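You operate a simulated robot arm through the tools that you are given. There is no shell and no other tool. Be economical: measure what you need, move in short steps, check, and stop when the job is done.

The job below is to be done with a simulated two-armed robot. You get a single attempt, and the scene is never put back.

JOB
Put the measuring jug on the hob end of the long bench. Shut the spare cupboard door. Put the groats bag on the hob end of the long bench. Take the small measuring cup on the island and put it away on the worktop by the canisters. Put the tall can on the worktop beside the hob. Press the seal button to switch it loose. Put the medium can labelled "broad beans" from the grey worktop on the door end of the island and the medium can that says "chickpeas" on the brown sideboard. Any order will do. Set down upright: measuring jug, groats bag, tall can, medium can.

Only the result counts: the job must be done as asked and must still hold three seconds after the hand-in. Knocking over, shifting, dropping, spilling or breaking anything else fails it. Lids that push on must go on centred and level and be pressed home; caps that screw on are set level and turned clockwise until they are tight.

ROBOT AND FRAMES
Two 7-joint arms with fingered hands on one trunk, on a base that drives. Base frame: it is fixed to the floor where the robot stands at the start and does not move with it; the origin is under the middle of the robot, x ahead of it, y to its left, z up; the surface under the hand at the start is at about z = 900. Units: mm, rad, N and s.
The left shoulder is at the start at [80, 241, 1267], the right one opposite. Places, roughly: brown sideboard [-200, 2400, 900]; door end of the island [-1300, 1000, 900]; groats bag [-500, -1750, 1000]; hob end of the long bench [-2200, -1800, 900]; measuring jug [750, -250, 1000]; medium can [-3250, 1500, 1000]; seal button [-2000, 2500, 1100]; small measuring cup [-1500, -250, 1000]; spare cupboard door [100, -600, 500]; tall can [-1250, 250, 1000]; worktop beside the hob [-3200, 2000, 900]; worktop by the canisters [500, 1800, 900]. Payload 4.9 kg a hand.
The TCP of each hand is the grasp point between the finger pads, 32 mm short of the fingertips. In the tool frame z runs along the fingers and y along their closing line. Largest opening 200 mm; the body of the gripper starts 89 mm behind the TCP. The gripper is a hand of 4 fingers: y runs from the thumb to the fingers, the wrist lies at [0, 0, -267] in the tool frame, and closing takes about 1.5 s.
Orientation is told as [roll, pitch, yaw] about the base's x, y, z axes, in that order, counted from this pose: with the fingers straight down and closing along the base's y, the tool's x points along the base's -x, its y along +y and its z along -z.

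CONTROLS
- The arms move only by the tool send_rows. It takes "left_moves", "right_moves" or both (then of equal length, played together; a hand with none holds still); each is one flat list of numbers, 7 for each row, row after row: the opening, from 0 (shut) to 1 (fully open), then the shift along the base's x, y, z in mm, then the turn, a rotation vector about the base's x, y, z in rad. In form: [hand, x, y, z, ax, ay, az, hand, x, y, z, ax, ay, az, ...]. A call has 1 to 12 rows; each row shifts and turns the commanded pose from where the row before left it. Rows are played at 5 a second. More than 50 mm and 0.15 rad between two rows, or a gripper value outside its range, and nothing of the call is played. Where a pose cannot be reached the arm comes as near as it can. A force on the tool above 40 N (or 10 N above the force at the start of the call, whichever is more), or a blocked arm, ends the call early, and 0.2 s more pass. The fingers move at their own pace (about 72 mm/s each) and stop on an object; they squeeze with about 29 N. The grip force told is the motor's: it shows also when the fingers shut on nothing. Time passes only in rows, and 0.2 s behind the last, so rows that do not move let the fingers close. The reply holds the time, the measured pose of the TCP, the force on the tool along the base axes, the opening and the grip force, in the units named above and with some noise, with the torque about the TCP (base axes, N m) and any sound that the robot's microphone picked up.
- Cameras (640 x 400 px; columns grow to the right, rows downward): "scene" is now at [63.4, 46.1, 1398.3]; the picture's right is [0.80, -0.60, -0.00], its down [-0.56, -0.75, -0.36] and it looks along [0.22, 0.29, -0.93] (base axes); focal length 214 px, centre (320, 200). "left" rides on the left gripper at [-69, -69, -116] in its tool frame; the picture's right is [0.71, -0.71, 0.00], its down [0.54, 0.54, -0.64] and it looks along [0.45, 0.45, 0.77] (tool axes); focal length 226 px, centre (320, 200). "right" rides on the right gripper at [69, -69, -116] in its tool frame; the picture's right is [0.71, 0.71, 0.00], its down [-0.54, 0.54, -0.64] and it looks along [-0.45, 0.45, 0.77] (tool axes); focal length 226 px, centre (320, 200). There is no depth. A picture from a camera that has moved, and an enlarged one, comes with that camera's place and axes in the base frame and with its lens.
- camera(camera): a new picture of that camera. No time passes.
- move_column(by): slides the trunk up (or, below 0, down) by that many mm; the arms and the scene camera ride with it, the base frame stays. It gives what a move gives, with no picture.
- steer(legs): drives the robot by 1 to 6 legs, each [ahead, left, turn to the left] in mm, mm and rad, along the robot's own axes; the way and the turn of a leg run together, so that a leg with both is an arc; at most 1500 mm and 3.142 rad a leg. The arms and the cameras ride along, it lands a little off, and it stops where it bumps. It gives what a move gives.
- hand_shape(shape, hand): the hand has 4 fingers and takes this shape, open, in about a second: jaw (thumb against the fingers, like two jaws); tri (thumb and two fingers); tip (a fingertip pinch); poke (one finger out to press); point (the index stretched); flat (the hand flat); cup (the hand cupped); fist (a fist). The gripper value then closes the fingers along that shape, each until it touches; the sizes above hold for jaw. It gives what a move gives, with no picture.
- aim_head(pan, tilt): turns the head with the scene camera to pan (to the left, within 1.501 rad either way) and tilt (down, from -0.506 to 1.204), counted from straight ahead of the robot. It gives what a move gives.
- enlarge(camera, box): a new picture of the part [left, top, right, bottom] of that camera's present view, enlarged. No time passes.
- finish_job(): hands the job in; it is judged then, once.

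Go step by step. Nothing tells you exact positions but the pictures and the camera data: compare them with the known pose of the tool, close in by small moves and look again before you grip or let go. The budget is 207 turns and 202 pictures, counting those below and the enlarged ones. Unless the task says otherwise, let go and move clear before handing in, and close with one line.

The tools are called after "Emit:" as name(argument=value, ...) on one line, values as JSON. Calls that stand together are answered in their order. send_rows: Moves the arms, as the interface text tells. Its arguments: {"type":"object","properties":{"left_moves":{"type":"array"},"right_moves":{"type":"array"}},"required":[]} The other tools are called the same way: move_column (by) slides the trunk up or down; hand_shape (shape, hand) gives the hand a shape; steer (legs) drives the base; aim_head (pan, tilt) turns the head that bears the scene camera; camera (camera) takes a picture; enlarge (camera, box) takes an enlarged picture of a part of a camera's view; finish_job () hands the job in.

At the start:

```text
time_s: 0.0
left_tool_pos: [643.7, -104.1, 1171.9]
left_tcp_rot: [0.0, 0.001, 0.0]
left_contact_force: [0.8, -0.6, 0.2]
left_torque: [0.01, 0.01, 0.0]
left_grip_width: 199.8
left_grasp_force: 0.0
left_shape: jaw
right_tool_pos: [391.0, -489.1, 1181.0]
right_tcp_rot: [-0.001, 0.001, -0.001]
right_contact_force: [-0.9, -0.3, -0.1]
right_torque: [-0.02, -0.03, 0.03]
right_grip_width: 199.9
right_grasp_force: 0.0
right_shape: jaw
trunk travel left (down, up): [-175.0, 665.0]
robot x, y, heading: [2.8, 0.1, -0.006]
head pan, tilt: [0.932, 1.201]
```

scene: 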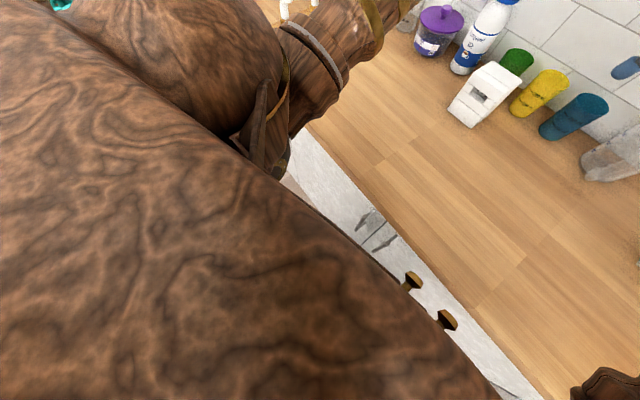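
right: 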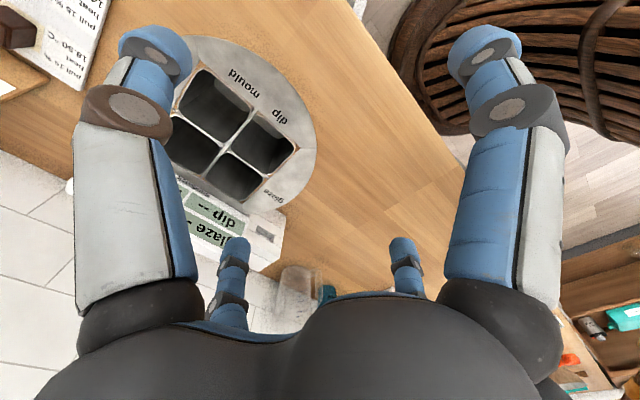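
left: 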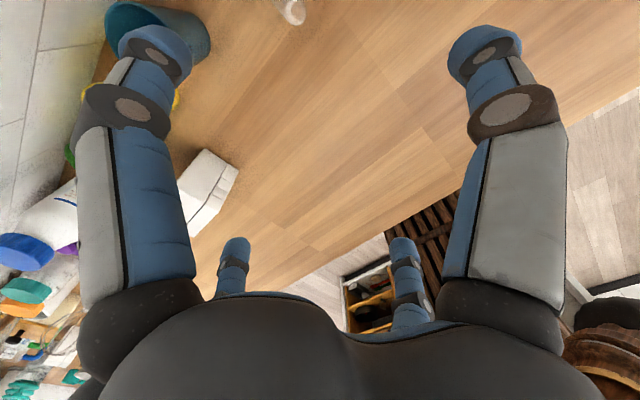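

I see a wooden worktop ahead with canisters at the back. First I look ahead and to the right for the jug and the spare cupboard door.

Emit:
aim_head(pan=-0.3, tilt=0.6)

Emit:
camera(camera="scene")

Emit:
aim_head(pan=-1.3, tilt=0.6)

Emit:
camera(camera="scene")

Emit:
aim_head(pan=1.0, tilt=0.5)

Emit:
camera(camera="scene")

```text
time_s: 1.4
left_tool_pos: [644.5, -104.0, 1172.5]
left_tcp_rot: [0.0, 0.0, 0.001]
left_contact_force: [0.4, 0.0, 0.1]
left_torque: [0.01, 0.03, 0.0]
left_grip_width: 199.9
left_grasp_force: 0.1
left_shape: jaw
right_tool_pos: [390.8, -489.0, 1180.2]
right_tcp_rot: [0.001, -0.001, 0.001]
right_contact_force: [-0.5, -0.4, -0.1]
right_torque: [0.0, 0.01, 0.0]
right_grip_width: 200.0
right_grasp_force: 0.1
right_shape: jaw
trunk travel left (down, up): [-175.0, 665.0]
robot x, y, heading: [2.0, 4.4, -0.001]
head pan, tilt: [-0.3, 0.6]
```

```text
198 pictures are left
camera scene: at [114.5, -24.8, 1442.8], right [-0.29, -0.96, 0.0], down [-0.54, 0.17, -0.82], along [0.79, -0.24, -0.57], focal length 214 px, centre (320, 200)
```

scene: 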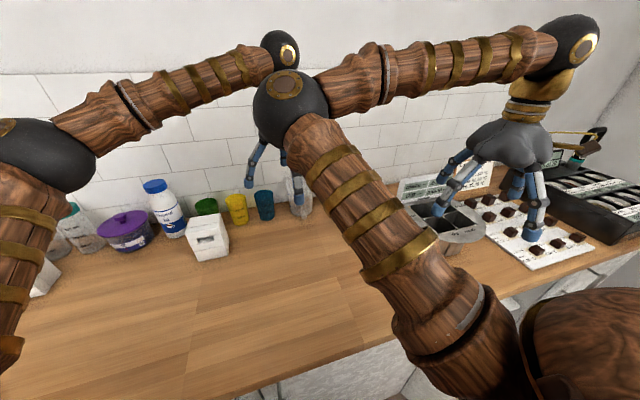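

```text
time_s: 2.7
left_tool_pos: [643.7, -103.8, 1172.0]
left_tcp_rot: [0.0, 0.0, -0.001]
left_contact_force: [0.4, 0.0, 0.5]
left_torque: [0.0, -0.01, 0.03]
left_grip_width: 199.7
left_grasp_force: 0.0
left_shape: jaw
right_tool_pos: [391.2, -488.6, 1180.7]
right_tcp_rot: [0.001, 0.0, 0.0]
right_contact_force: [0.2, 0.6, -0.7]
right_torque: [0.01, 0.01, -0.02]
right_grip_width: 199.7
right_grasp_force: 0.2
right_shape: jaw
trunk travel left (down, up): [-175.0, 665.0]
robot x, y, heading: [0.6, 1.3, -0.001]
head pan, tilt: [-1.3, 0.6]
```

```text
197 pictures are left
camera scene: at [53.7, -83.9, 1442.9], right [-0.96, -0.27, 0.0], down [-0.15, 0.54, -0.82], along [0.22, -0.79, -0.57], focal length 214 px, centre (320, 200)
```

scene: 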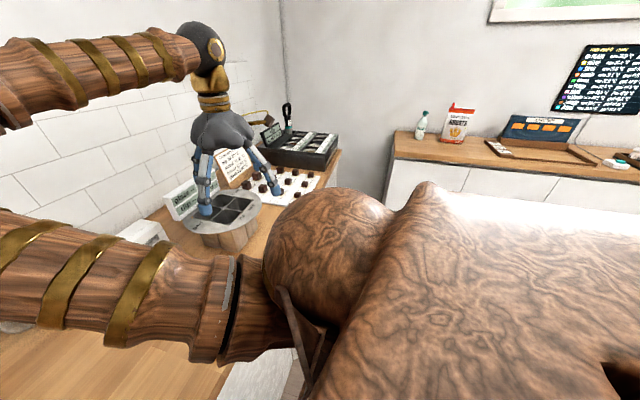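

```text
time_s: 4.8
left_tool_pos: [643.6, -104.0, 1172.0]
left_tcp_rot: [-0.001, 0.0, 0.001]
left_contact_force: [0.2, -0.5, -0.3]
left_torque: [0.0, 0.0, 0.01]
left_grip_width: 199.9
left_grasp_force: 0.0
left_shape: jaw
right_tool_pos: [391.2, -488.1, 1179.8]
right_tcp_rot: [0.0, -0.001, 0.0]
right_contact_force: [-0.4, 0.4, 1.0]
right_torque: [0.02, -0.02, 0.02]
right_grip_width: 199.8
right_grasp_force: 0.2
right_shape: jaw
trunk travel left (down, up): [-175.0, 665.0]
robot x, y, heading: [-1.7, 3.0, 0.0]
head pan, tilt: [1.0, 0.499]
```

```text
196 pictures are left
camera scene: at [79.2, 77.8, 1452.0], right [0.84, -0.54, 0.0], down [-0.26, -0.4, -0.88], along [0.47, 0.74, -0.48], focal length 214 px, centre (320, 200)
```

scene: 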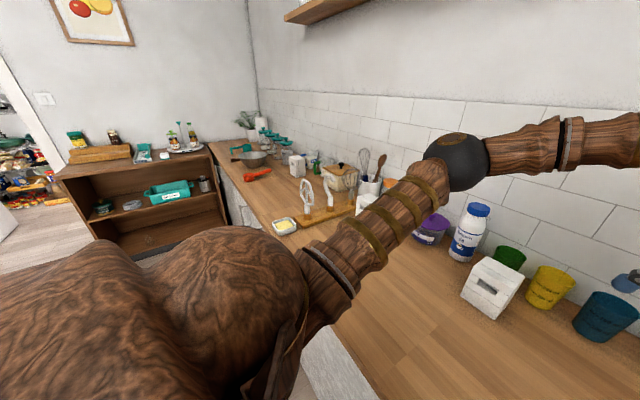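

The jug seems to be the clear/grey object behind the left forearm. I move the left arm out of the way to see it.

Emit:
send_rows(left_moves=[1, -20, 50, 0, 0, 0, 0, 1, -20, 50, 0, 0, 0, 0, 1, -20, 50, 0, 0, 0, 0, 1, -20, 50, 0, 0, 0, 0, 1, -20, 50, 0, 0, 0, 0, 1, -20, 50, 0, 0, 0, 0, 1, -20, 50, 0, 0, 0, 0, 1, -20, 50, 0, 0, 0, 0])

Emit:
aim_head(pan=-0.2, tilt=0.6)

Emit:
camera(camera="scene")

```text
refused: row 1 steps farther than a row can; nothing moved
```

```text
time_s: 6.2
left_tool_pos: [644.6, -103.3, 1172.1]
left_tcp_rot: [0.0, 0.001, 0.0]
left_contact_force: [0.4, 0.0, 0.8]
left_torque: [-0.02, -0.01, 0.01]
left_grip_width: 199.8
left_grasp_force: 0.1
left_shape: jaw
right_tool_pos: [391.6, -487.8, 1179.7]
right_tcp_rot: [-0.001, 0.001, 0.0]
right_contact_force: [1.0, 0.0, -0.4]
right_torque: [0.0, -0.02, 0.0]
right_grip_width: 199.6
right_grasp_force: 0.2
right_shape: jaw
trunk travel left (down, up): [-175.0, 665.0]
robot x, y, heading: [-1.3, -2.3, 0.004]
head pan, tilt: [-0.201, 0.6]
```

```text
195 pictures are left
camera scene: at [116.7, -16.3, 1442.9], right [-0.2, -0.98, 0.0], down [-0.55, 0.11, -0.82], along [0.81, -0.16, -0.57], focal length 214 px, centre (320, 200)
```

scene: 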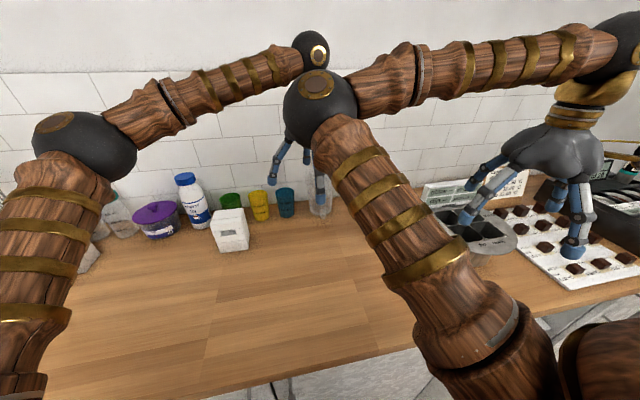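

The step limit is on the vector length, so I use smaller rows.

Emit:
send_rows(left_moves=[1, -15, 46, 0, 0, 0, 0, 1, -15, 46, 0, 0, 0, 0, 1, -15, 46, 0, 0, 0, 0, 1, -15, 46, 0, 0, 0, 0, 1, -15, 46, 0, 0, 0, 0, 1, -15, 46, 0, 0, 0, 0, 1, -15, 46, 0, 0, 0, 0, 1, -15, 46, 0, 0, 0, 0], right_moves=[1, 0, 0, 20, 0, 0, 0, 1, 0, -45, 0, 0, 0, 0, 1, 0, -45, 0, 0, 0, 0, 1, 0, -45, 0, 0, 0, 0, 1, 0, -45, 0, 0, 0, 0, 1, 0, 0, 0, 0, 0, 0, 1, 0, 0, 0, 0, 0, 0, 1, 0, 0, 0, 0, 0, 0])

Emit:
camera(camera="scene")

Emit:
camera(camera="right")

```text
time_s: 8.0
left_tool_pos: [526.3, 263.6, 1173.8]
left_tcp_rot: [0.0, 0.001, -0.003]
left_contact_force: [-0.5, -0.5, 0.6]
left_torque: [-0.03, 0.02, -0.03]
left_grip_width: 200.0
left_grasp_force: 0.0
left_shape: jaw
right_tool_pos: [390.0, -668.1, 1203.0]
right_tcp_rot: [-0.002, 0.0, -0.001]
right_contact_force: [-0.1, -0.2, 0.0]
right_torque: [-0.02, -0.03, 0.0]
right_grip_width: 200.0
right_grasp_force: 0.1
right_shape: jaw
trunk travel left (down, up): [-175.0, 665.0]
robot x, y, heading: [-0.5, 1.8, -0.002]
head pan, tilt: [-0.201, 0.6]
```

```text
194 pictures are left
camera scene: at [115.3, -15.2, 1443.0], right [-0.2, -0.98, 0.0], down [-0.55, 0.11, -0.83], along [0.81, -0.17, -0.56], focal length 214 px, centre (320, 200)
```

scene: 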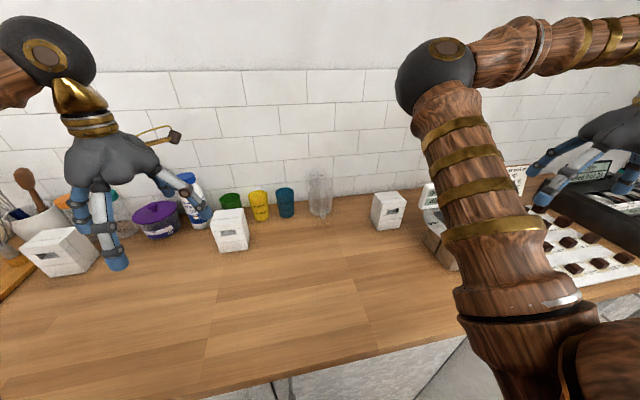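

```text
193 pictures are left
camera right: at [321.1, -735.9, 1319.1], right [-0.71, 0.71, 0.0], down [0.54, 0.54, 0.64], along [0.46, 0.45, -0.77], focal length 226 px, centre (320, 200)
```

right: 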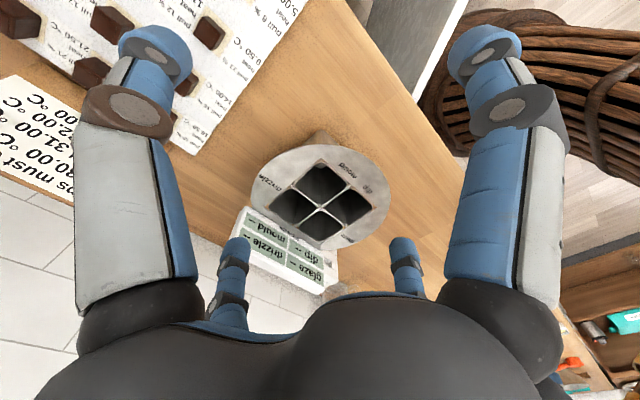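

Emit:
enlarge(camera="scene", box=[200, 140, 420, 278])

```text
2.90 times, centred on (310, 209) of scene
camera zoom: at [115.3, -15.2, 1443.0], right [-0.2, -0.98, 0.0], down [-0.55, 0.11, -0.83], along [0.81, -0.17, -0.56], focal length 622 px, centre (349, 174)
```

zoom: 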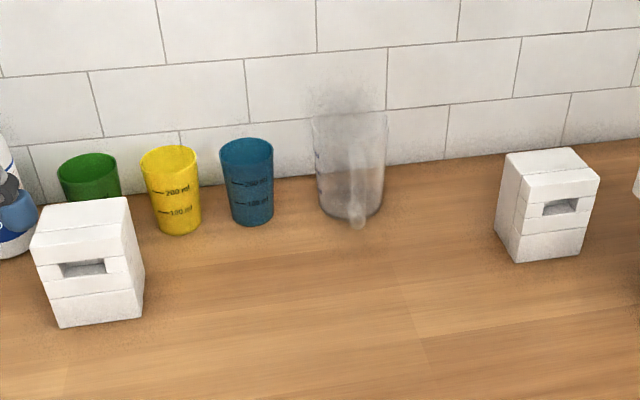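

The clear jug stands at about [822, -165], ~140 high, handle towards me; the blue cup is left of it. I bring the right hand over in front of it.

Emit:
send_rows(right_moves=[1, 25, 41.5, 0, 0, 0, 0, 1, 25, 41.5, 0, 0, 0, 0, 1, 25, 41.5, 0, 0, 0, 0, 1, 25, 41.5, 0, 0, 0, 0, 1, 25, 41.5, 0, 0, 0, 0, 1, 25, 41.5, 0, 0, 0, 0, 1, 25, 41.5, 0, 0, 0, 0, 1, 25, 41.5, 0, 0, 0, 0, 1, 25, 41.5, 0, 0, 0, 0, 1, 25, 41.5, 0, 0, 0, 0, 1, 25, 41.5, 0, 0, 0, 0, 1, 25, 41.5, 0, 0, 0, 0])

Emit:
camera(camera="right")

Emit:
camera(camera="scene")

```text
time_s: 10.6
left_tool_pos: [527.6, 265.0, 1172.1]
left_tcp_rot: [-0.002, 0.0, -0.001]
left_contact_force: [0.6, -0.2, 0.0]
left_torque: [0.03, 0.0, 0.01]
left_grip_width: 200.1
left_grasp_force: 0.1
left_shape: jaw
right_tool_pos: [692.1, -169.6, 1200.0]
right_tcp_rot: [0.0, 0.002, 0.0]
right_contact_force: [0.9, 0.4, 0.7]
right_torque: [0.0, 0.01, 0.03]
right_grip_width: 200.0
right_grasp_force: 0.1
right_shape: jaw
trunk travel left (down, up): [-175.0, 665.0]
robot x, y, heading: [1.9, 1.8, -0.005]
head pan, tilt: [-0.201, 0.6]
```

```text
191 pictures are left
camera right: at [621.5, -237.7, 1315.8], right [-0.71, 0.71, 0.0], down [0.54, 0.54, 0.64], along [0.45, 0.45, -0.77], focal length 226 px, centre (320, 200)
```

right: 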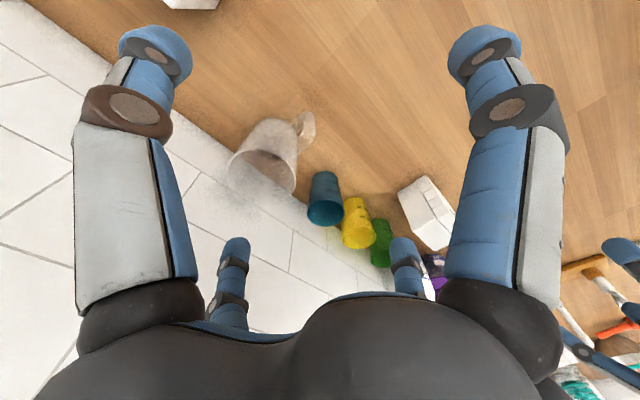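

```text
190 pictures are left
camera scene: at [117.4, -15.1, 1442.8], right [-0.2, -0.98, 0.0], down [-0.55, 0.11, -0.82], along [0.81, -0.17, -0.57], focal length 214 px, centre (320, 200)
```

scene: 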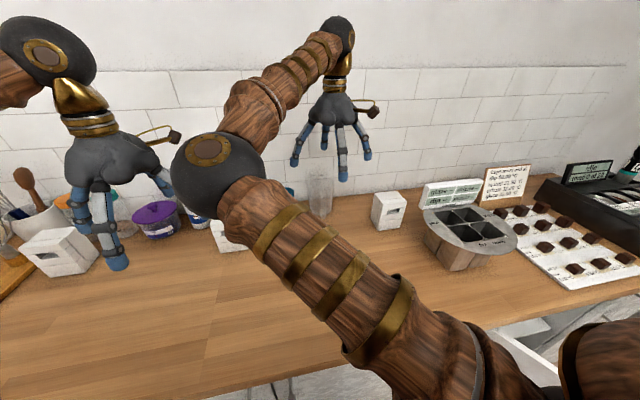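

I want to understand which fingers move, so I part-close the free left hand and look.

Emit:
send_rows(left_moves=[0.4, 0, 0, 0, 0, 0, 0, 0.4, 0, 0, 0, 0, 0, 0, 0.4, 0, 0, 0, 0, 0, 0, 0.4, 0, 0, 0, 0, 0, 0, 0.4, 0, 0, 0, 0, 0, 0])

Emit:
camera(camera="left")

Emit:
enlarge(camera="scene", box=[0, 20, 400, 270])

```text
time_s: 11.8
left_tool_pos: [527.7, 263.8, 1173.3]
left_tcp_rot: [-0.002, 0.0, 0.0]
left_contact_force: [-0.2, 0.6, 0.3]
left_torque: [-0.01, 0.02, 0.02]
left_grip_width: 80.4
left_grasp_force: 0.0
left_shape: jaw
right_tool_pos: [689.8, -170.5, 1200.2]
right_tcp_rot: [0.0, 0.0, 0.0]
right_contact_force: [0.7, 0.6, -0.4]
right_torque: [-0.02, -0.03, 0.02]
right_grip_width: 199.8
right_grasp_force: 0.0
right_shape: jaw
trunk travel left (down, up): [-175.0, 665.0]
robot x, y, heading: [1.1, -0.3, 0.001]
head pan, tilt: [-0.201, 0.6]
```

```text
189 pictures are left
camera left: at [596.3, 195.0, 1289.1], right [-0.71, -0.71, 0.0], down [-0.54, 0.54, 0.64], along [-0.45, 0.45, -0.77], focal length 226 px, centre (320, 200)
```

left: 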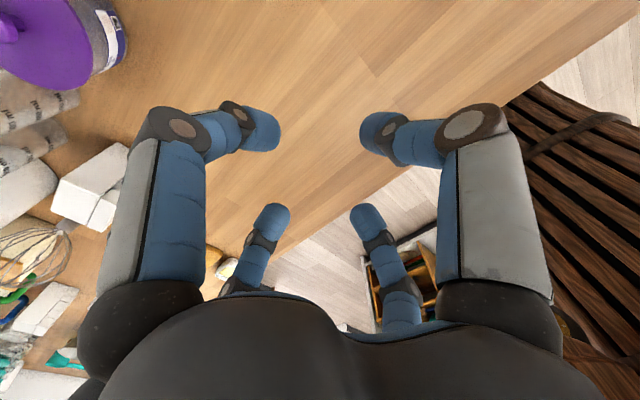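

```text
1.60 times, centred on (200, 145) of scene
camera zoom: at [116.6, -16.2, 1442.9], right [-0.2, -0.98, 0.0], down [-0.55, 0.11, -0.82], along [0.81, -0.16, -0.57], focal length 343 px, centre (512, 288)
```

zoom: 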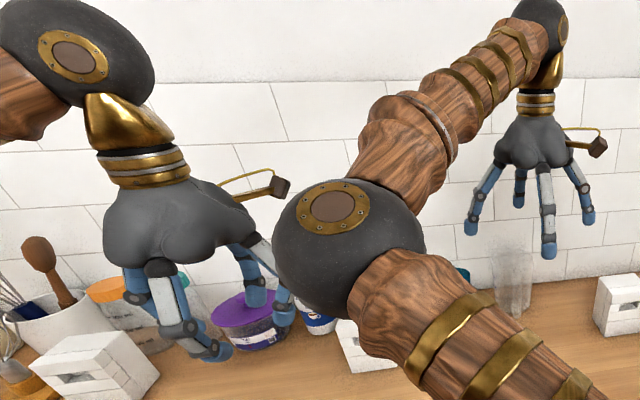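

All four fingers sit on a cross and close radially, so I will grip with 45° yaw so the handle falls between two fingers. I measure the jug more finely.

Emit:
enlarge(camera="right", box=[190, 80, 390, 205])

```text
3.20 times, centred on (290, 142) of right
camera zoom: at [620.8, -239.1, 1316.1], right [-0.71, 0.71, 0.0], down [0.54, 0.54, 0.64], along [0.45, 0.45, -0.77], focal length 723 px, centre (416, 384)
```

zoom: 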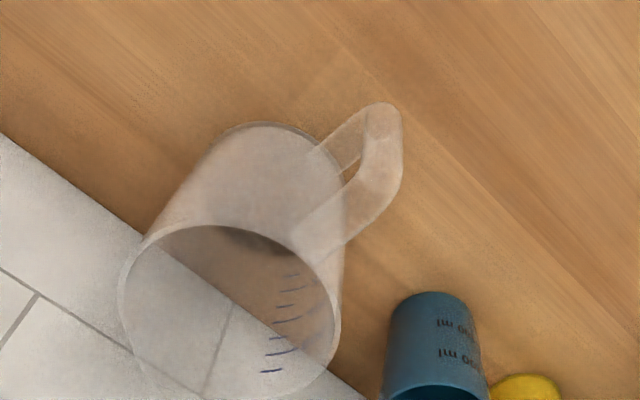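

Jug axis ≈ [822, -166], rim ≈ z 1023, wall at x ≈ 901. I yaw -45°, lean the wrist slightly back from the wall and hover above the jug.

Emit:
send_rows(right_moves=[0.62, 20, 0.7, -11, 0, 0, -0.131, 0.62, 20, 0.7, -11, 0, 0, -0.131, 0.62, 20, 0.7, -11, 0, 0, -0.131, 0.62, 20, 0.7, -11, 0, 0, -0.131, 0.62, 20, 0.7, -11, 0, 0, -0.131, 0.62, 20, 0.5, -11, 0, 0, -0.13, 0.62, 0, 0, 0, 0, -0.1, 0, 0.62, 0, 0, 0, 0, -0.1, 0, 0.62, 0, 0, 0, 0, 0, 0], left_moves=[1, 0, 0, 0, 0, 0, 0, 1, 0, 0, 0, 0, 0, 0, 1, 0, 0, 0, 0, 0, 0, 1, 0, 0, 0, 0, 0, 0, 1, 0, 0, 0, 0, 0, 0, 1, 0, 0, 0, 0, 0, 0, 1, 0, 0, 0, 0, 0, 0, 1, 0, 0, 0, 0, 0, 0, 1, 0, 0, 0, 0, 0, 0])

Emit:
camera(camera="right")

Emit:
enlarge(camera="scene", box=[220, 90, 420, 215])

```text
time_s: 13.8
left_tool_pos: [527.6, 262.6, 1172.4]
left_tcp_rot: [0.0, 0.0, 0.0]
left_contact_force: [-0.2, 0.3, -0.3]
left_torque: [0.07, 0.02, 0.03]
left_grip_width: 199.8
left_grasp_force: 0.0
left_shape: jaw
right_tool_pos: [811.9, -165.9, 1133.9]
right_tcp_rot: [0.143, -0.143, -0.796]
right_contact_force: [-0.3, -0.6, 0.4]
right_torque: [-0.01, 0.03, 0.01]
right_grip_width: 124.5
right_grasp_force: 0.1
right_shape: jaw
trunk travel left (down, up): [-175.0, 665.0]
robot x, y, heading: [0.3, 0.5, 0.001]
head pan, tilt: [-0.201, 0.6]
```

```text
186 pictures are left
camera right: at [694.2, -165.7, 1227.8], right [0.0, 1.0, 0.0], down [0.62, 0.0, 0.78], along [0.78, 0.0, -0.62], focal length 226 px, centre (320, 200)
```

right: 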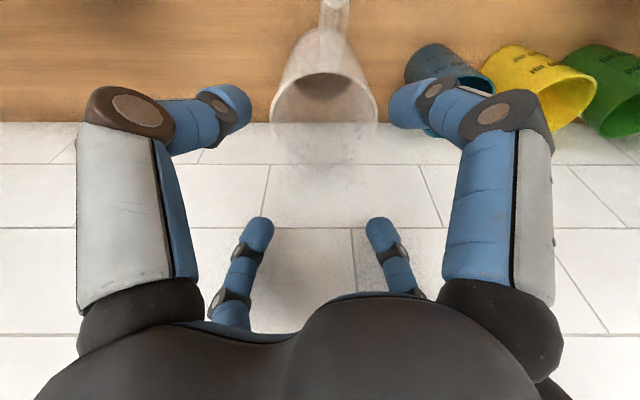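

```text
3.20 times, centred on (320, 152) of scene
camera zoom: at [117.7, -16.8, 1442.7], right [-0.2, -0.98, 0.0], down [-0.55, 0.11, -0.82], along [0.81, -0.16, -0.57], focal length 686 px, centre (320, 352)
```

zoom: 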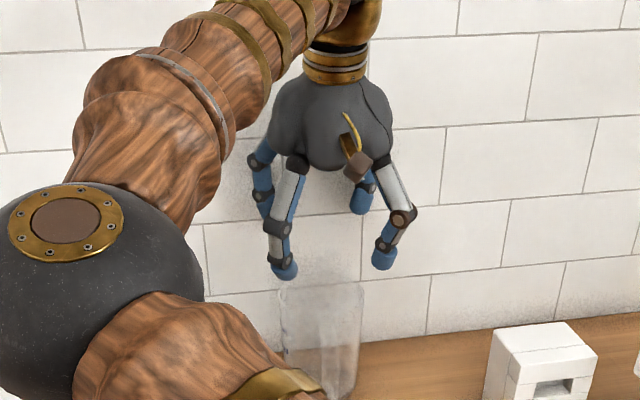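

The hand is centred over the rim. I lower it in steps.

Emit:
send_rows(right_moves=[0.64, 2, 0, -25, 0, 0, 0, 0.64, 2, 0, -25, 0, 0, 0, 0.64, 1, 0, -20, 0, 0, 0, 0.64, 0, 0, 0, 0, 0, 0])

Emit:
camera(camera="right")

Emit:
enlarge(camera="scene", box=[220, 110, 420, 235])

```text
time_s: 14.8
left_tool_pos: [527.3, 264.0, 1172.8]
left_tcp_rot: [0.0, 0.0, 0.0]
left_contact_force: [-1.0, -0.2, 0.3]
left_torque: [-0.01, -0.04, 0.0]
left_grip_width: 199.9
left_grasp_force: 0.1
left_shape: jaw
right_tool_pos: [814.2, -166.6, 1065.4]
right_tcp_rot: [0.142, -0.141, -0.795]
right_contact_force: [-0.3, 0.4, 0.5]
right_torque: [-0.03, -0.02, -0.01]
right_grip_width: 127.5
right_grasp_force: 0.1
right_shape: jaw
trunk travel left (down, up): [-175.0, 665.0]
robot x, y, heading: [-2.8, -3.0, 0.004]
head pan, tilt: [-0.201, 0.6]
```

```text
184 pictures are left
camera right: at [696.4, -165.2, 1159.3], right [0.0, 1.0, 0.0], down [0.62, 0.0, 0.78], along [0.78, 0.0, -0.62], focal length 226 px, centre (320, 200)
```

right: 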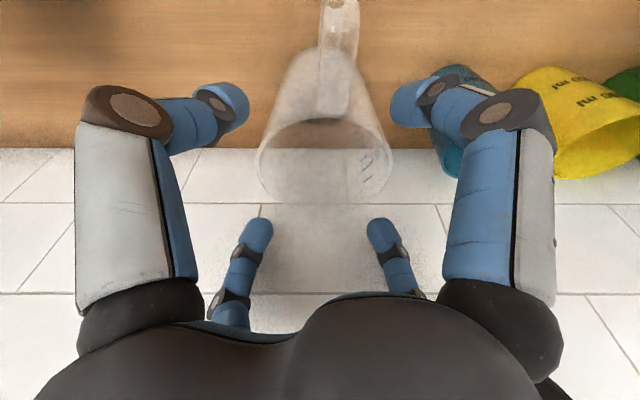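

```text
3.20 times, centred on (320, 172) of scene
camera zoom: at [116.7, -16.2, 1442.9], right [-0.2, -0.98, 0.0], down [-0.55, 0.11, -0.82], along [0.81, -0.16, -0.57], focal length 686 px, centre (320, 288)
```

zoom: 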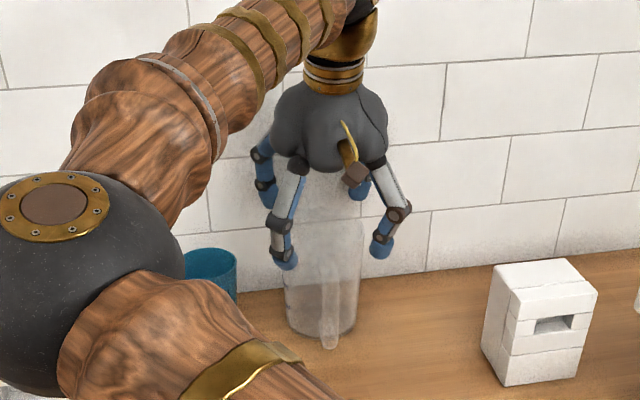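

Clear all around; I lower the rest gently.

Emit:
send_rows(right_moves=[0.64, 1, 0, -15, 0, 0, 0, 0.64, 1, 0, -15, 0, 0, 0, 0.64, 1, 0, -15, 0, 0, 0, 0.64, 0, 0, -15, 0, 0, 0, 0.64, 0, 0, 0, 0, 0, 0])

Emit:
camera(camera="right")

```text
time_s: 16.0
left_tool_pos: [526.6, 263.7, 1173.1]
left_tcp_rot: [-0.001, 0.0, 0.001]
left_contact_force: [0.3, 0.1, 0.2]
left_torque: [0.0, -0.01, 0.0]
left_grip_width: 199.9
left_grasp_force: 0.0
left_shape: jaw
right_tool_pos: [817.8, -165.9, 1005.0]
right_tcp_rot: [0.142, -0.142, -0.796]
right_contact_force: [0.5, -0.5, -0.1]
right_torque: [-0.01, 0.0, 0.0]
right_grip_width: 127.2
right_grasp_force: 0.1
right_shape: jaw
trunk travel left (down, up): [-175.0, 665.0]
robot x, y, heading: [-0.0, 1.0, -0.005]
head pan, tilt: [-0.201, 0.6]
```

```text
182 pictures are left
camera right: at [699.9, -164.2, 1098.8], right [0.0, 1.0, 0.0], down [0.62, 0.0, 0.78], along [0.78, 0.0, -0.62], focal length 226 px, centre (320, 200)
```

right: 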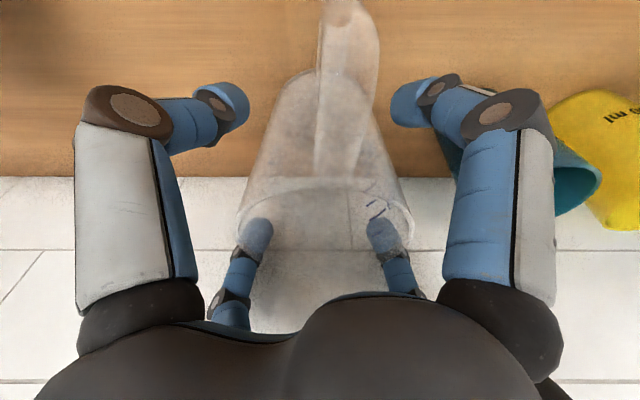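

The fingers surround the jug. I go 10 mm lower and close.

Emit:
send_rows(right_moves=[0.64, 0, 0, -10, 0, 0, 0, 0.3, 0, 0, 0, 0, 0, 0, 0.3, 0, 0, 0, 0, 0, 0, 0.3, 0, 0, 0, 0, 0, 0, 0.3, 0, 0, 0, 0, 0, 0, 0.3, 0, 0, 0, 0, 0, 0, 0.3, 0, 0, 0, 0, 0, 0])

Emit:
camera(camera="right")

```text
time_s: 17.6
left_tool_pos: [526.6, 264.4, 1173.2]
left_tcp_rot: [0.0, 0.001, 0.002]
left_contact_force: [-0.1, -0.1, -0.5]
left_torque: [0.01, 0.01, -0.01]
left_grip_width: 199.8
left_grasp_force: 0.1
left_shape: jaw
right_tool_pos: [818.9, -164.7, 995.3]
right_tcp_rot: [0.142, -0.141, -0.795]
right_contact_force: [-0.4, 0.4, -0.4]
right_torque: [0.01, 0.03, 0.03]
right_grip_width: 90.4
right_grasp_force: 28.8
right_shape: jaw
trunk travel left (down, up): [-175.0, 665.0]
robot x, y, heading: [-0.2, -2.3, -0.002]
head pan, tilt: [-0.201, 0.6]
```

```text
181 pictures are left
camera right: at [700.0, -164.3, 1088.4], right [0.0, 1.0, 0.0], down [0.62, 0.0, 0.78], along [0.78, 0.0, -0.62], focal length 226 px, centre (320, 200)
```

right: 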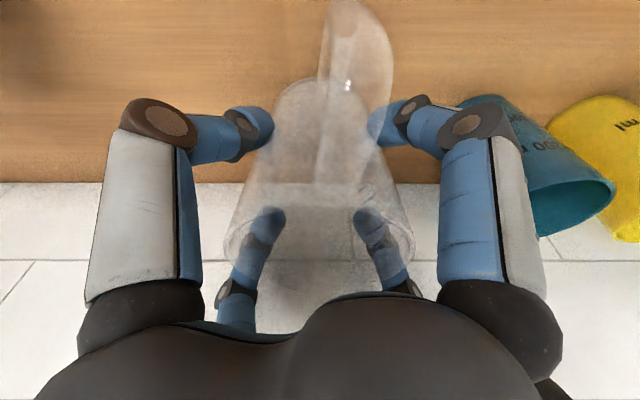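

Gripped at 90 mm. I lift and draw back from the wall.

Emit:
send_rows(right_moves=[0.3, -2, 0, 20, 0, 0, 0, 0.3, -5, 0, 30, 0, 0, 0, 0.3, -10, 0, 40, 0, 0, 0, 0.3, -20, 0, 40, 0, 0, 0, 0.3, -30, 0, 30, 0, 0, 0, 0.3, -40, 0, 20, 0, 0, 0, 0.3, -45, 0, 0, 0, 0, 0, 0.3, -45, 0, 0, 0, 0, 0])

Emit:
camera(camera="scene")

Emit:
camera(camera="right")

```text
time_s: 19.4
left_tool_pos: [525.7, 263.6, 1173.4]
left_tcp_rot: [0.0, -0.003, 0.0]
left_contact_force: [-0.6, 0.2, 0.1]
left_torque: [0.01, -0.06, 0.01]
left_grip_width: 199.8
left_grasp_force: 0.1
left_shape: jaw
right_tool_pos: [621.4, -164.9, 1174.6]
right_tcp_rot: [0.143, -0.141, -0.794]
right_contact_force: [-0.2, 0.2, -1.5]
right_torque: [-0.01, -0.07, -0.02]
right_grip_width: 90.5
right_grasp_force: 29.0
right_shape: jaw
trunk travel left (down, up): [-175.0, 665.0]
robot x, y, heading: [0.2, 0.1, 0.004]
head pan, tilt: [-0.201, 0.6]
```

```text
180 pictures are left
camera scene: at [114.7, -15.6, 1443.1], right [-0.2, -0.98, 0.0], down [-0.55, 0.11, -0.83], along [0.81, -0.16, -0.56], focal length 214 px, centre (320, 200)
```

scene: 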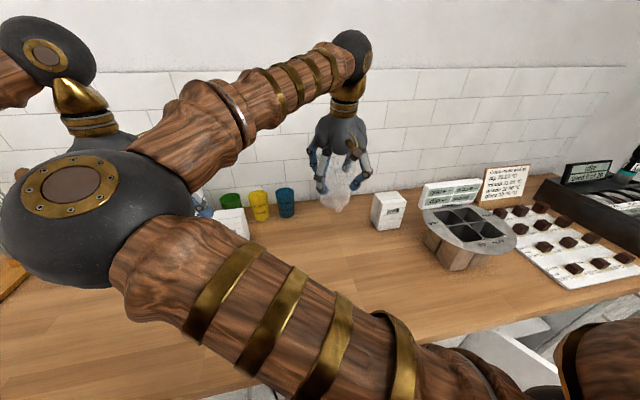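

```text
179 pictures are left
camera right: at [502.3, -164.0, 1269.2], right [0.0, 1.0, 0.0], down [0.62, 0.0, 0.78], along [0.78, 0.0, -0.62], focal length 226 px, centre (320, 200)
```

right: 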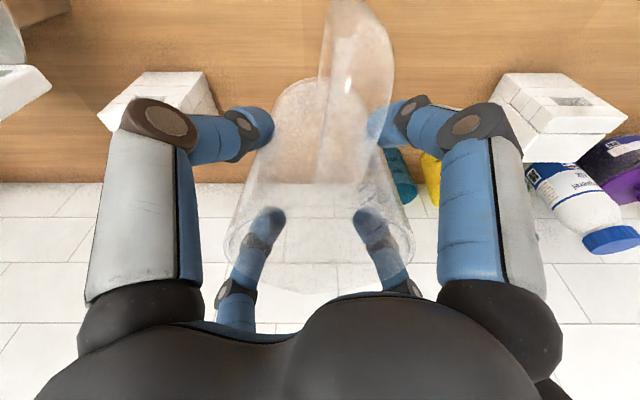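

Jug held firmly. Next, a look at the open door lower right and the room.

Emit:
send_rows(right_moves=[0.3, -40, -5, 0, 0, 0, 0, 0.3, -40, -5, 0, 0, 0, 0, 0.3, -40, -5, 0, 0, 0, 0, 0.3, -40, -5, 0, 0, 0, 0], left_moves=[1, -25, 0, 0, 0, 0, 0, 1, -25, 0, 0, 0, 0, 0, 1, -25, 0, 0, 0, 0, 0, 1, 0, 0, 0, 0, 0, 0])

Emit:
aim_head(pan=-0.8, tilt=0.9)

Emit:
camera(camera="scene")

Emit:
aim_head(pan=-1.5, tilt=0.4)

Emit:
camera(camera="scene")

Emit:
aim_head(pan=1.5, tilt=0.4)

Emit:
camera(camera="scene")

```text
time_s: 20.4
left_tool_pos: [448.7, 265.7, 1171.1]
left_tcp_rot: [0.0, 0.001, 0.001]
left_contact_force: [-0.5, 1.0, 0.9]
left_torque: [0.0, 0.0, 0.05]
left_grip_width: 199.8
left_grasp_force: 0.1
left_shape: jaw
right_tool_pos: [460.8, -201.8, 1174.1]
right_tcp_rot: [0.134, -0.14, -0.834]
right_contact_force: [-0.8, -0.3, -1.9]
right_torque: [0.0, -0.05, -0.01]
right_grip_width: 90.4
right_grasp_force: 29.3
right_shape: jaw
trunk travel left (down, up): [-175.0, 665.0]
robot x, y, heading: [-1.7, -1.1, -0.0]
head pan, tilt: [-0.201, 0.6]
```

```text
time_s: 21.4
left_tool_pos: [450.6, 265.5, 1172.8]
left_tcp_rot: [0.001, -0.001, 0.001]
left_contact_force: [0.5, -0.2, -0.4]
left_torque: [0.02, -0.01, -0.05]
left_grip_width: 199.9
left_grasp_force: 0.0
left_shape: jaw
right_tool_pos: [463.7, -199.1, 1173.0]
right_tcp_rot: [0.132, -0.144, -0.828]
right_contact_force: [-0.3, 0.3, -1.5]
right_torque: [-0.02, -0.02, 0.01]
right_grip_width: 90.5
right_grasp_force: 28.9
right_shape: jaw
trunk travel left (down, up): [-175.0, 665.0]
robot x, y, heading: [2.8, 1.1, 0.0]
head pan, tilt: [-0.799, 0.901]
```

```text
178 pictures are left
camera scene: at [82.4, -52.6, 1418.2], right [-0.72, -0.7, 0.0], down [-0.55, 0.56, -0.62], along [0.43, -0.45, -0.78], focal length 214 px, centre (320, 200)
```

scene: 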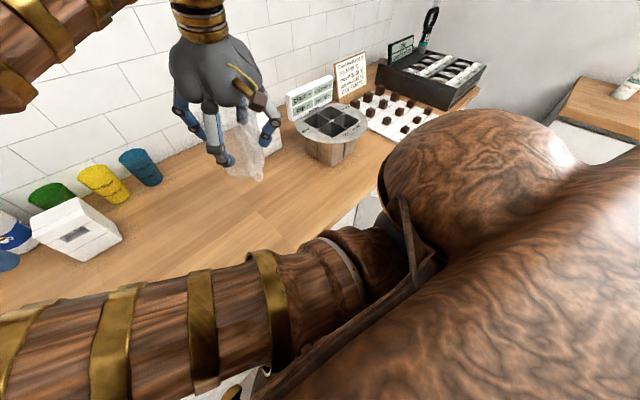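

```text
time_s: 22.5
left_tool_pos: [449.7, 264.6, 1171.3]
left_tcp_rot: [0.001, -0.002, 0.001]
left_contact_force: [0.0, -1.0, 0.3]
left_torque: [0.0, -0.03, 0.03]
left_grip_width: 199.8
left_grasp_force: 0.0
left_shape: jaw
right_tool_pos: [462.7, -198.2, 1173.2]
right_tcp_rot: [0.127, -0.145, -0.824]
right_contact_force: [-0.2, 0.2, -1.8]
right_torque: [-0.02, -0.02, 0.03]
right_grip_width: 90.4
right_grasp_force: 28.8
right_shape: jaw
trunk travel left (down, up): [-175.0, 665.0]
robot x, y, heading: [2.1, -1.4, -0.0]
head pan, tilt: [-1.499, 0.4]
```

```text
177 pictures are left
camera scene: at [36.7, -90.9, 1461.1], right [-1.0, -0.07, 0.0], down [-0.03, 0.39, -0.92], along [0.07, -0.92, -0.39], focal length 214 px, centre (320, 200)
```

scene: 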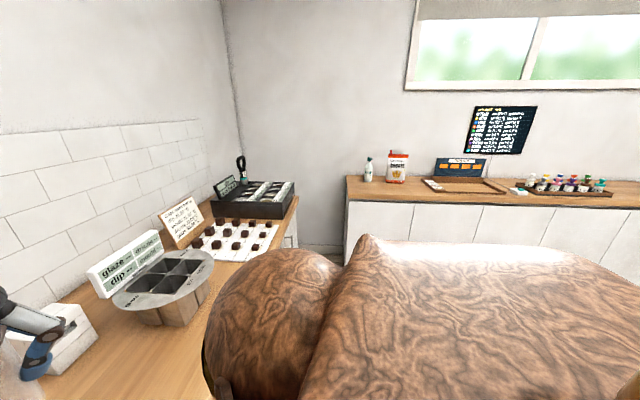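

```text
time_s: 25.1
left_tool_pos: [451.0, 264.9, 1172.2]
left_tcp_rot: [-0.001, -0.001, 0.0]
left_contact_force: [-0.4, 0.5, -0.8]
left_torque: [0.0, 0.01, 0.02]
left_grip_width: 199.7
left_grasp_force: 0.0
left_shape: jaw
right_tool_pos: [462.9, -195.2, 1173.7]
right_tcp_rot: [0.124, -0.149, -0.818]
right_contact_force: [0.0, 0.1, -1.7]
right_torque: [-0.03, -0.07, 0.01]
right_grip_width: 90.2
right_grasp_force: 28.9
right_shape: jaw
trunk travel left (down, up): [-175.0, 665.0]
robot x, y, heading: [4.0, -2.8, -0.001]
head pan, tilt: [1.499, 0.4]
```

```text
176 pictures are left
camera scene: at [36.7, 93.9, 1461.1], right [1.0, -0.07, 0.0], down [-0.03, -0.39, -0.92], along [0.07, 0.92, -0.39], focal length 214 px, centre (320, 200)
```

scene: 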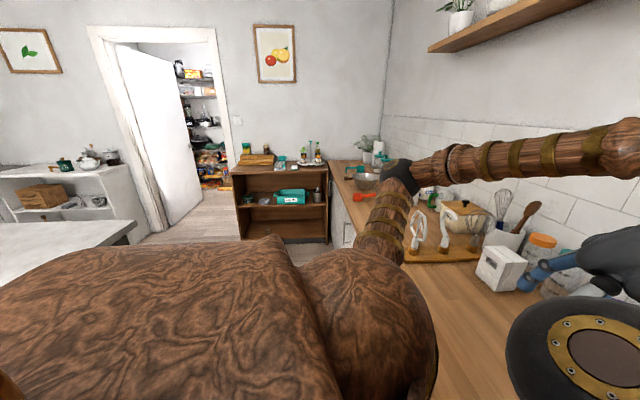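

Counter ahead, groats bag on the long bench to the right rear, island behind. I back off a little and turn right to see the door and the bench.

Emit:
steer(legs=[[-200, 0, 0], [0, 0, -1.571]])

Emit:
aim_head(pan=0, tilt=0.5)

Emit:
camera(camera="scene")

Emit:
aim_head(pan=0.5, tilt=0.8)

Emit:
camera(camera="scene")

Emit:
aim_head(pan=-1.2, tilt=0.5)

Emit:
camera(camera="scene")

```text
time_s: 30.5
left_tool_pos: [63.9, -449.9, 1171.9]
left_tcp_rot: [0.001, 0.0, -1.571]
left_contact_force: [0.0, 0.0, 0.7]
left_torque: [-0.04, 0.02, 0.01]
left_grip_width: 199.7
left_grasp_force: 0.1
left_shape: jaw
right_tool_pos: [-395.1, -461.7, 1171.7]
right_tcp_rot: [0.122, -0.151, -2.385]
right_contact_force: [0.2, 0.9, -1.4]
right_torque: [-0.04, -0.02, -0.01]
right_grip_width: 90.4
right_grasp_force: 29.1
right_shape: jaw
trunk travel left (down, up): [-175.0, 665.0]
robot x, y, heading: [-197.1, -0.6, -1.571]
head pan, tilt: [1.499, 0.4]
```

```text
time_s: 32.1
left_tool_pos: [64.5, -451.8, 1171.3]
left_tcp_rot: [0.001, -0.001, -1.571]
left_contact_force: [-0.3, 0.7, -0.4]
left_torque: [0.02, 0.03, 0.0]
left_grip_width: 199.9
left_grasp_force: 0.1
left_shape: jaw
right_tool_pos: [-395.3, -462.0, 1172.2]
right_tcp_rot: [0.122, -0.154, -2.386]
right_contact_force: [1.0, -0.2, -1.5]
right_torque: [-0.05, 0.0, 0.01]
right_grip_width: 90.4
right_grasp_force: 29.0
right_shape: jaw
trunk travel left (down, up): [-175.0, 665.0]
robot x, y, heading: [-200.2, -0.3, -1.57]
head pan, tilt: [0.0, 0.499]
```

```text
175 pictures are left
camera scene: at [-201.0, -120.1, 1452.0], right [-1.0, 0.0, 0.0], down [0.0, 0.48, -0.88], along [0.0, -0.88, -0.48], focal length 214 px, centre (320, 200)
```

scene: 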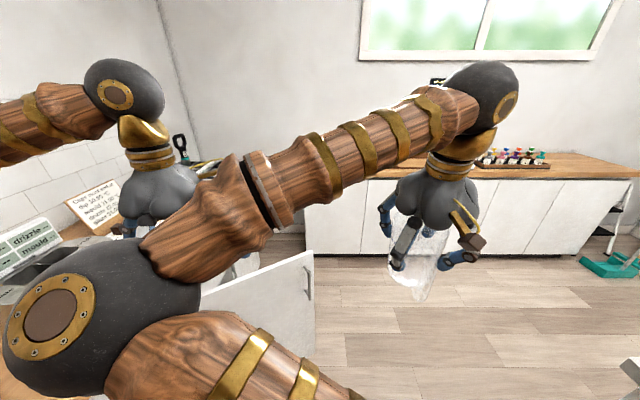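

```text
time_s: 33.0
left_tool_pos: [64.6, -450.5, 1172.2]
left_tcp_rot: [0.0, -0.001, -1.571]
left_contact_force: [0.2, 0.3, 0.3]
left_torque: [0.02, 0.0, 0.02]
left_grip_width: 199.9
left_grasp_force: 0.2
left_shape: jaw
right_tool_pos: [-396.7, -462.8, 1170.7]
right_tcp_rot: [0.122, -0.154, -2.385]
right_contact_force: [-0.8, 0.3, -2.4]
right_torque: [-0.03, 0.03, 0.01]
right_grip_width: 90.5
right_grasp_force: 29.1
right_shape: jaw
trunk travel left (down, up): [-175.0, 665.0]
robot x, y, heading: [-198.8, -1.1, -1.569]
head pan, tilt: [0.499, 0.799]
```

```text
174 pictures are left
camera scene: at [-162.5, -100.0, 1426.0], right [-0.88, -0.48, 0.0], down [-0.34, 0.63, -0.7], along [0.33, -0.61, -0.72], focal length 214 px, centre (320, 200)
```

scene: 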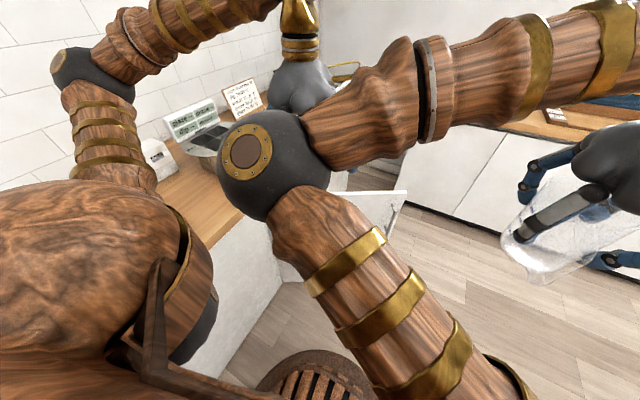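

```text
time_s: 34.8
left_tool_pos: [64.9, -451.0, 1171.2]
left_tcp_rot: [0.0, -0.001, -1.572]
left_contact_force: [-0.1, 0.7, -0.4]
left_torque: [0.03, -0.02, 0.01]
left_grip_width: 200.0
left_grasp_force: 0.0
left_shape: jaw
right_tool_pos: [-395.9, -461.9, 1173.3]
right_tcp_rot: [0.12, -0.153, -2.387]
right_contact_force: [-0.5, 0.2, -1.5]
right_torque: [-0.05, -0.01, -0.02]
right_grip_width: 90.1
right_grasp_force: 29.1
right_shape: jaw
trunk travel left (down, up): [-175.0, 665.0]
robot x, y, heading: [-203.3, 0.4, -1.569]
head pan, tilt: [-1.201, 0.499]
```

```text
173 pictures are left
camera scene: at [-285.8, -62.1, 1452.0], right [-0.36, 0.93, 0.0], down [0.45, 0.17, -0.88], along [-0.82, -0.32, -0.48], focal length 214 px, centre (320, 200)
```

scene: 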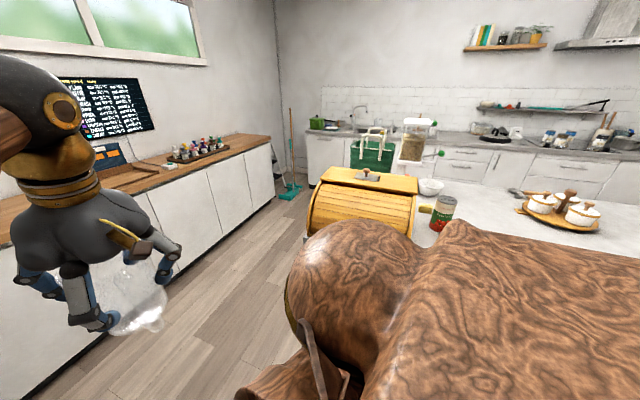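

The spare door is open about 60°: hinge near [310, -520], free edge near [-170, -775], outer face toward me. I'll move forward 200, lower the trunk and push it with the closed left hand along its arc.

Emit:
steer(legs=[[200, 0, 0]])

Emit:
send_rows(left_moves=[0, -30, 20, 0, 0, -0.125, 0, 0, -30, 20, 0, 0, -0.125, 0, 0, -30, 20, 0, 0, -0.125, 0, 0, -30, 20, 0, 0, -0.125, 0, 0, -20, 0, 0, 0, 0, 0, 0, 0, 0, 0, 0, 0, 0])

Emit:
aim_head(pan=0.1, tilt=0.9)

Emit:
camera(camera="scene")

Emit:
camera(camera="left")

```text
time_s: 36.4
left_tool_pos: [62.9, -651.7, 1171.7]
left_tcp_rot: [0.0, 0.001, -1.573]
left_contact_force: [-1.3, 0.0, -0.3]
left_torque: [-0.01, 0.04, -0.01]
left_grip_width: 200.0
left_grasp_force: 0.1
left_shape: jaw
right_tool_pos: [-397.5, -663.1, 1171.0]
right_tcp_rot: [0.119, -0.153, -2.387]
right_contact_force: [-0.5, -0.1, -1.9]
right_torque: [-0.06, 0.0, 0.0]
right_grip_width: 90.1
right_grasp_force: 28.9
right_shape: jaw
trunk travel left (down, up): [-175.0, 665.0]
robot x, y, heading: [-199.0, -202.2, -1.574]
head pan, tilt: [-1.201, 0.499]
```

```text
time_s: 38.0
left_tool_pos: [-56.4, -587.5, 1171.4]
left_tcp_rot: [0.487, 0.018, -1.468]
left_contact_force: [-0.1, 0.3, 0.0]
left_torque: [0.0, -0.02, 0.0]
left_grip_width: 0.0
left_grasp_force: 2.6
left_shape: jaw
right_tool_pos: [-403.6, -655.9, 1166.6]
right_tcp_rot: [0.137, -0.141, -2.419]
right_contact_force: [0.2, -0.6, -3.2]
right_torque: [0.01, 0.0, 0.02]
right_grip_width: 90.1
right_grasp_force: 29.0
right_shape: jaw
trunk travel left (down, up): [-175.0, 665.0]
robot x, y, heading: [-202.1, -199.0, -1.571]
head pan, tilt: [-1.201, 0.499]
stopped in row 6 (left hand): the arm was blocked; the commanded pose is now the measured one
```

```text
time_s: 39.4
left_tool_pos: [-56.8, -585.6, 1172.1]
left_tcp_rot: [0.487, 0.016, -1.467]
left_contact_force: [-0.5, -0.5, 0.5]
left_torque: [-0.02, 0.02, 0.01]
left_grip_width: 0.0
left_grasp_force: 29.5
left_shape: jaw
right_tool_pos: [-402.7, -654.9, 1168.2]
right_tcp_rot: [0.136, -0.142, -2.419]
right_contact_force: [0.4, 0.3, -1.6]
right_torque: [-0.02, 0.02, 0.03]
right_grip_width: 90.1
right_grasp_force: 28.9
right_shape: jaw
trunk travel left (down, up): [-175.0, 665.0]
robot x, y, heading: [-199.8, -201.7, -1.571]
head pan, tilt: [0.099, 0.901]
```

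```text
172 pictures are left
camera scene: at [-194.0, -305.1, 1418.1], right [-1.0, -0.1, 0.0], down [-0.08, 0.78, -0.62], along [0.06, -0.62, -0.78], focal length 214 px, centre (320, 200)
```

scene: 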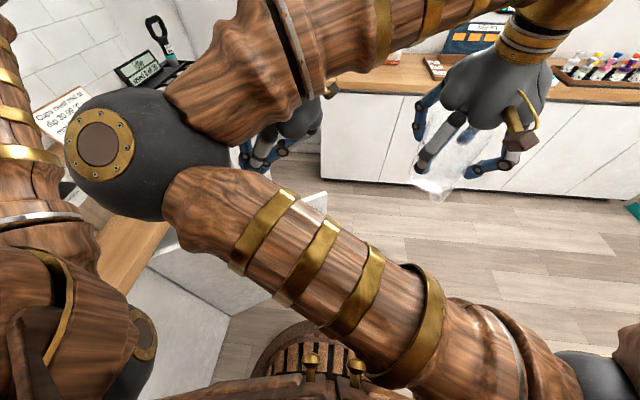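

```text
171 pictures are left
camera left: at [-163.4, -667.9, 1241.7], right [-0.69, 0.64, -0.32], down [0.12, 0.54, 0.83], along [0.71, 0.54, -0.46], focal length 226 px, centre (320, 200)
```

left: 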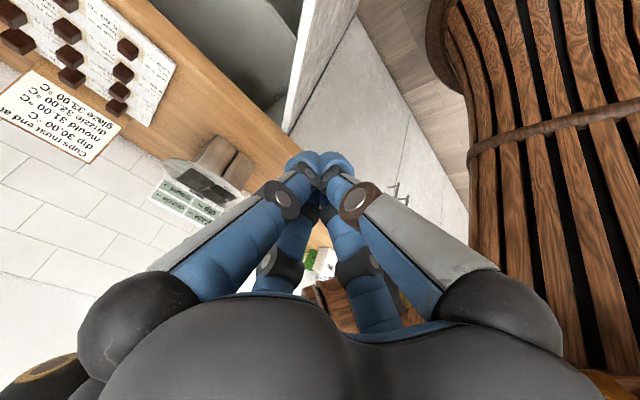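

The arms crowd each other (right elbow sits in the middle). I swing the right hand with the jug out to the right first.

Emit:
send_rows(right_moves=[0.3, -40, -5, 0, 0, 0, 0, 0.3, -40, -5, 0, 0, 0, 0, 0.3, -40, -5, 0, 0, 0, 0, 0.3, -40, -5, 0, 0, 0, 0, 0.3, -40, -5, 0, 0, 0, 0, 0.3, -40, -5, 0, 0, 0, 0, 0.3, 0, 0, 0, 0, 0, 0])

Emit:
camera(camera="scene")

```text
time_s: 40.1
left_tool_pos: [-59.1, -607.9, 1175.4]
left_tcp_rot: [0.458, 0.02, -1.401]
left_contact_force: [4.3, -11.2, -19.8]
left_torque: [0.96, -0.23, 0.37]
left_grip_width: 0.2
left_grasp_force: 28.7
left_shape: jaw
right_tool_pos: [-472.8, -663.7, 1169.8]
right_tcp_rot: [0.151, -0.134, -2.409]
right_contact_force: [0.2, -0.2, -0.8]
right_torque: [-0.04, -0.05, -0.01]
right_grip_width: 90.2
right_grasp_force: 29.1
right_shape: jaw
trunk travel left (down, up): [-175.0, 665.0]
robot x, y, heading: [-199.0, -201.1, -1.574]
head pan, tilt: [0.099, 0.901]
stopped in row 3 (left hand): the force on the tool passed its limit at 175 N (the readings are from after the stop); the commanded pose is now the measured one
```

```text
170 pictures are left
camera scene: at [-195.4, -306.1, 1418.0], right [-1.0, -0.1, 0.0], down [-0.08, 0.78, -0.62], along [0.06, -0.62, -0.78], focal length 214 px, centre (320, 200)
```

scene: 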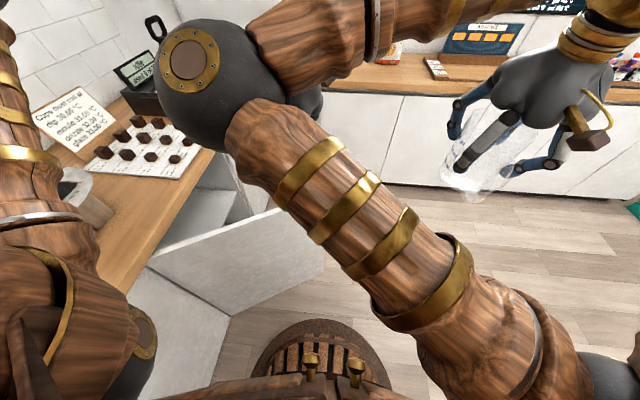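

The right elbow pressed on the left hand from above; I lower the left hand away first.

Emit:
send_rows(left_moves=[0, 0, 10, -40, 0, 0, 0, 0, 0, 10, -40, 0, 0, 0, 0, 0, 0, -45, 0, 0, 0, 0, 0, 0, -45, 0, 0, 0, 0, 0, 0, -40, 0, 0, 0])

Emit:
camera(camera="scene")

```text
time_s: 41.3
left_tool_pos: [-57.2, -586.7, 966.5]
left_tcp_rot: [0.457, 0.018, -1.402]
left_contact_force: [-0.7, 0.5, -0.7]
left_torque: [0.03, -0.05, 0.02]
left_grip_width: 0.0
left_grasp_force: 29.0
left_shape: jaw
right_tool_pos: [-471.3, -663.2, 1169.4]
right_tcp_rot: [0.151, -0.136, -2.409]
right_contact_force: [0.2, 1.2, -1.2]
right_torque: [-0.04, 0.02, 0.03]
right_grip_width: 89.6
right_grasp_force: 28.8
right_shape: jaw
trunk travel left (down, up): [-175.0, 665.0]
robot x, y, heading: [-203.4, -202.7, -1.569]
head pan, tilt: [0.099, 0.901]
```

```text
169 pictures are left
camera scene: at [-194.0, -305.5, 1418.1], right [-1.0, -0.1, 0.0], down [-0.08, 0.78, -0.62], along [0.06, -0.62, -0.78], focal length 214 px, centre (320, 200)
```

scene: 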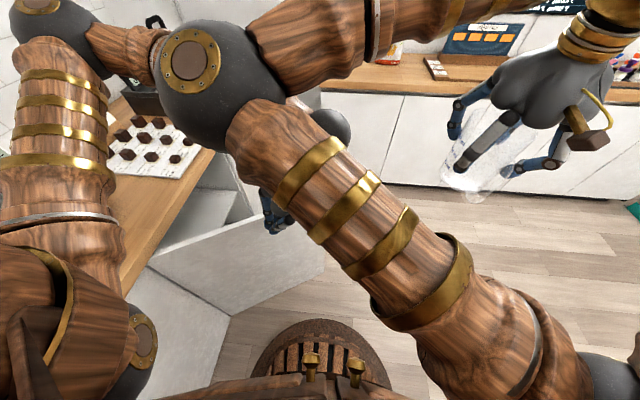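

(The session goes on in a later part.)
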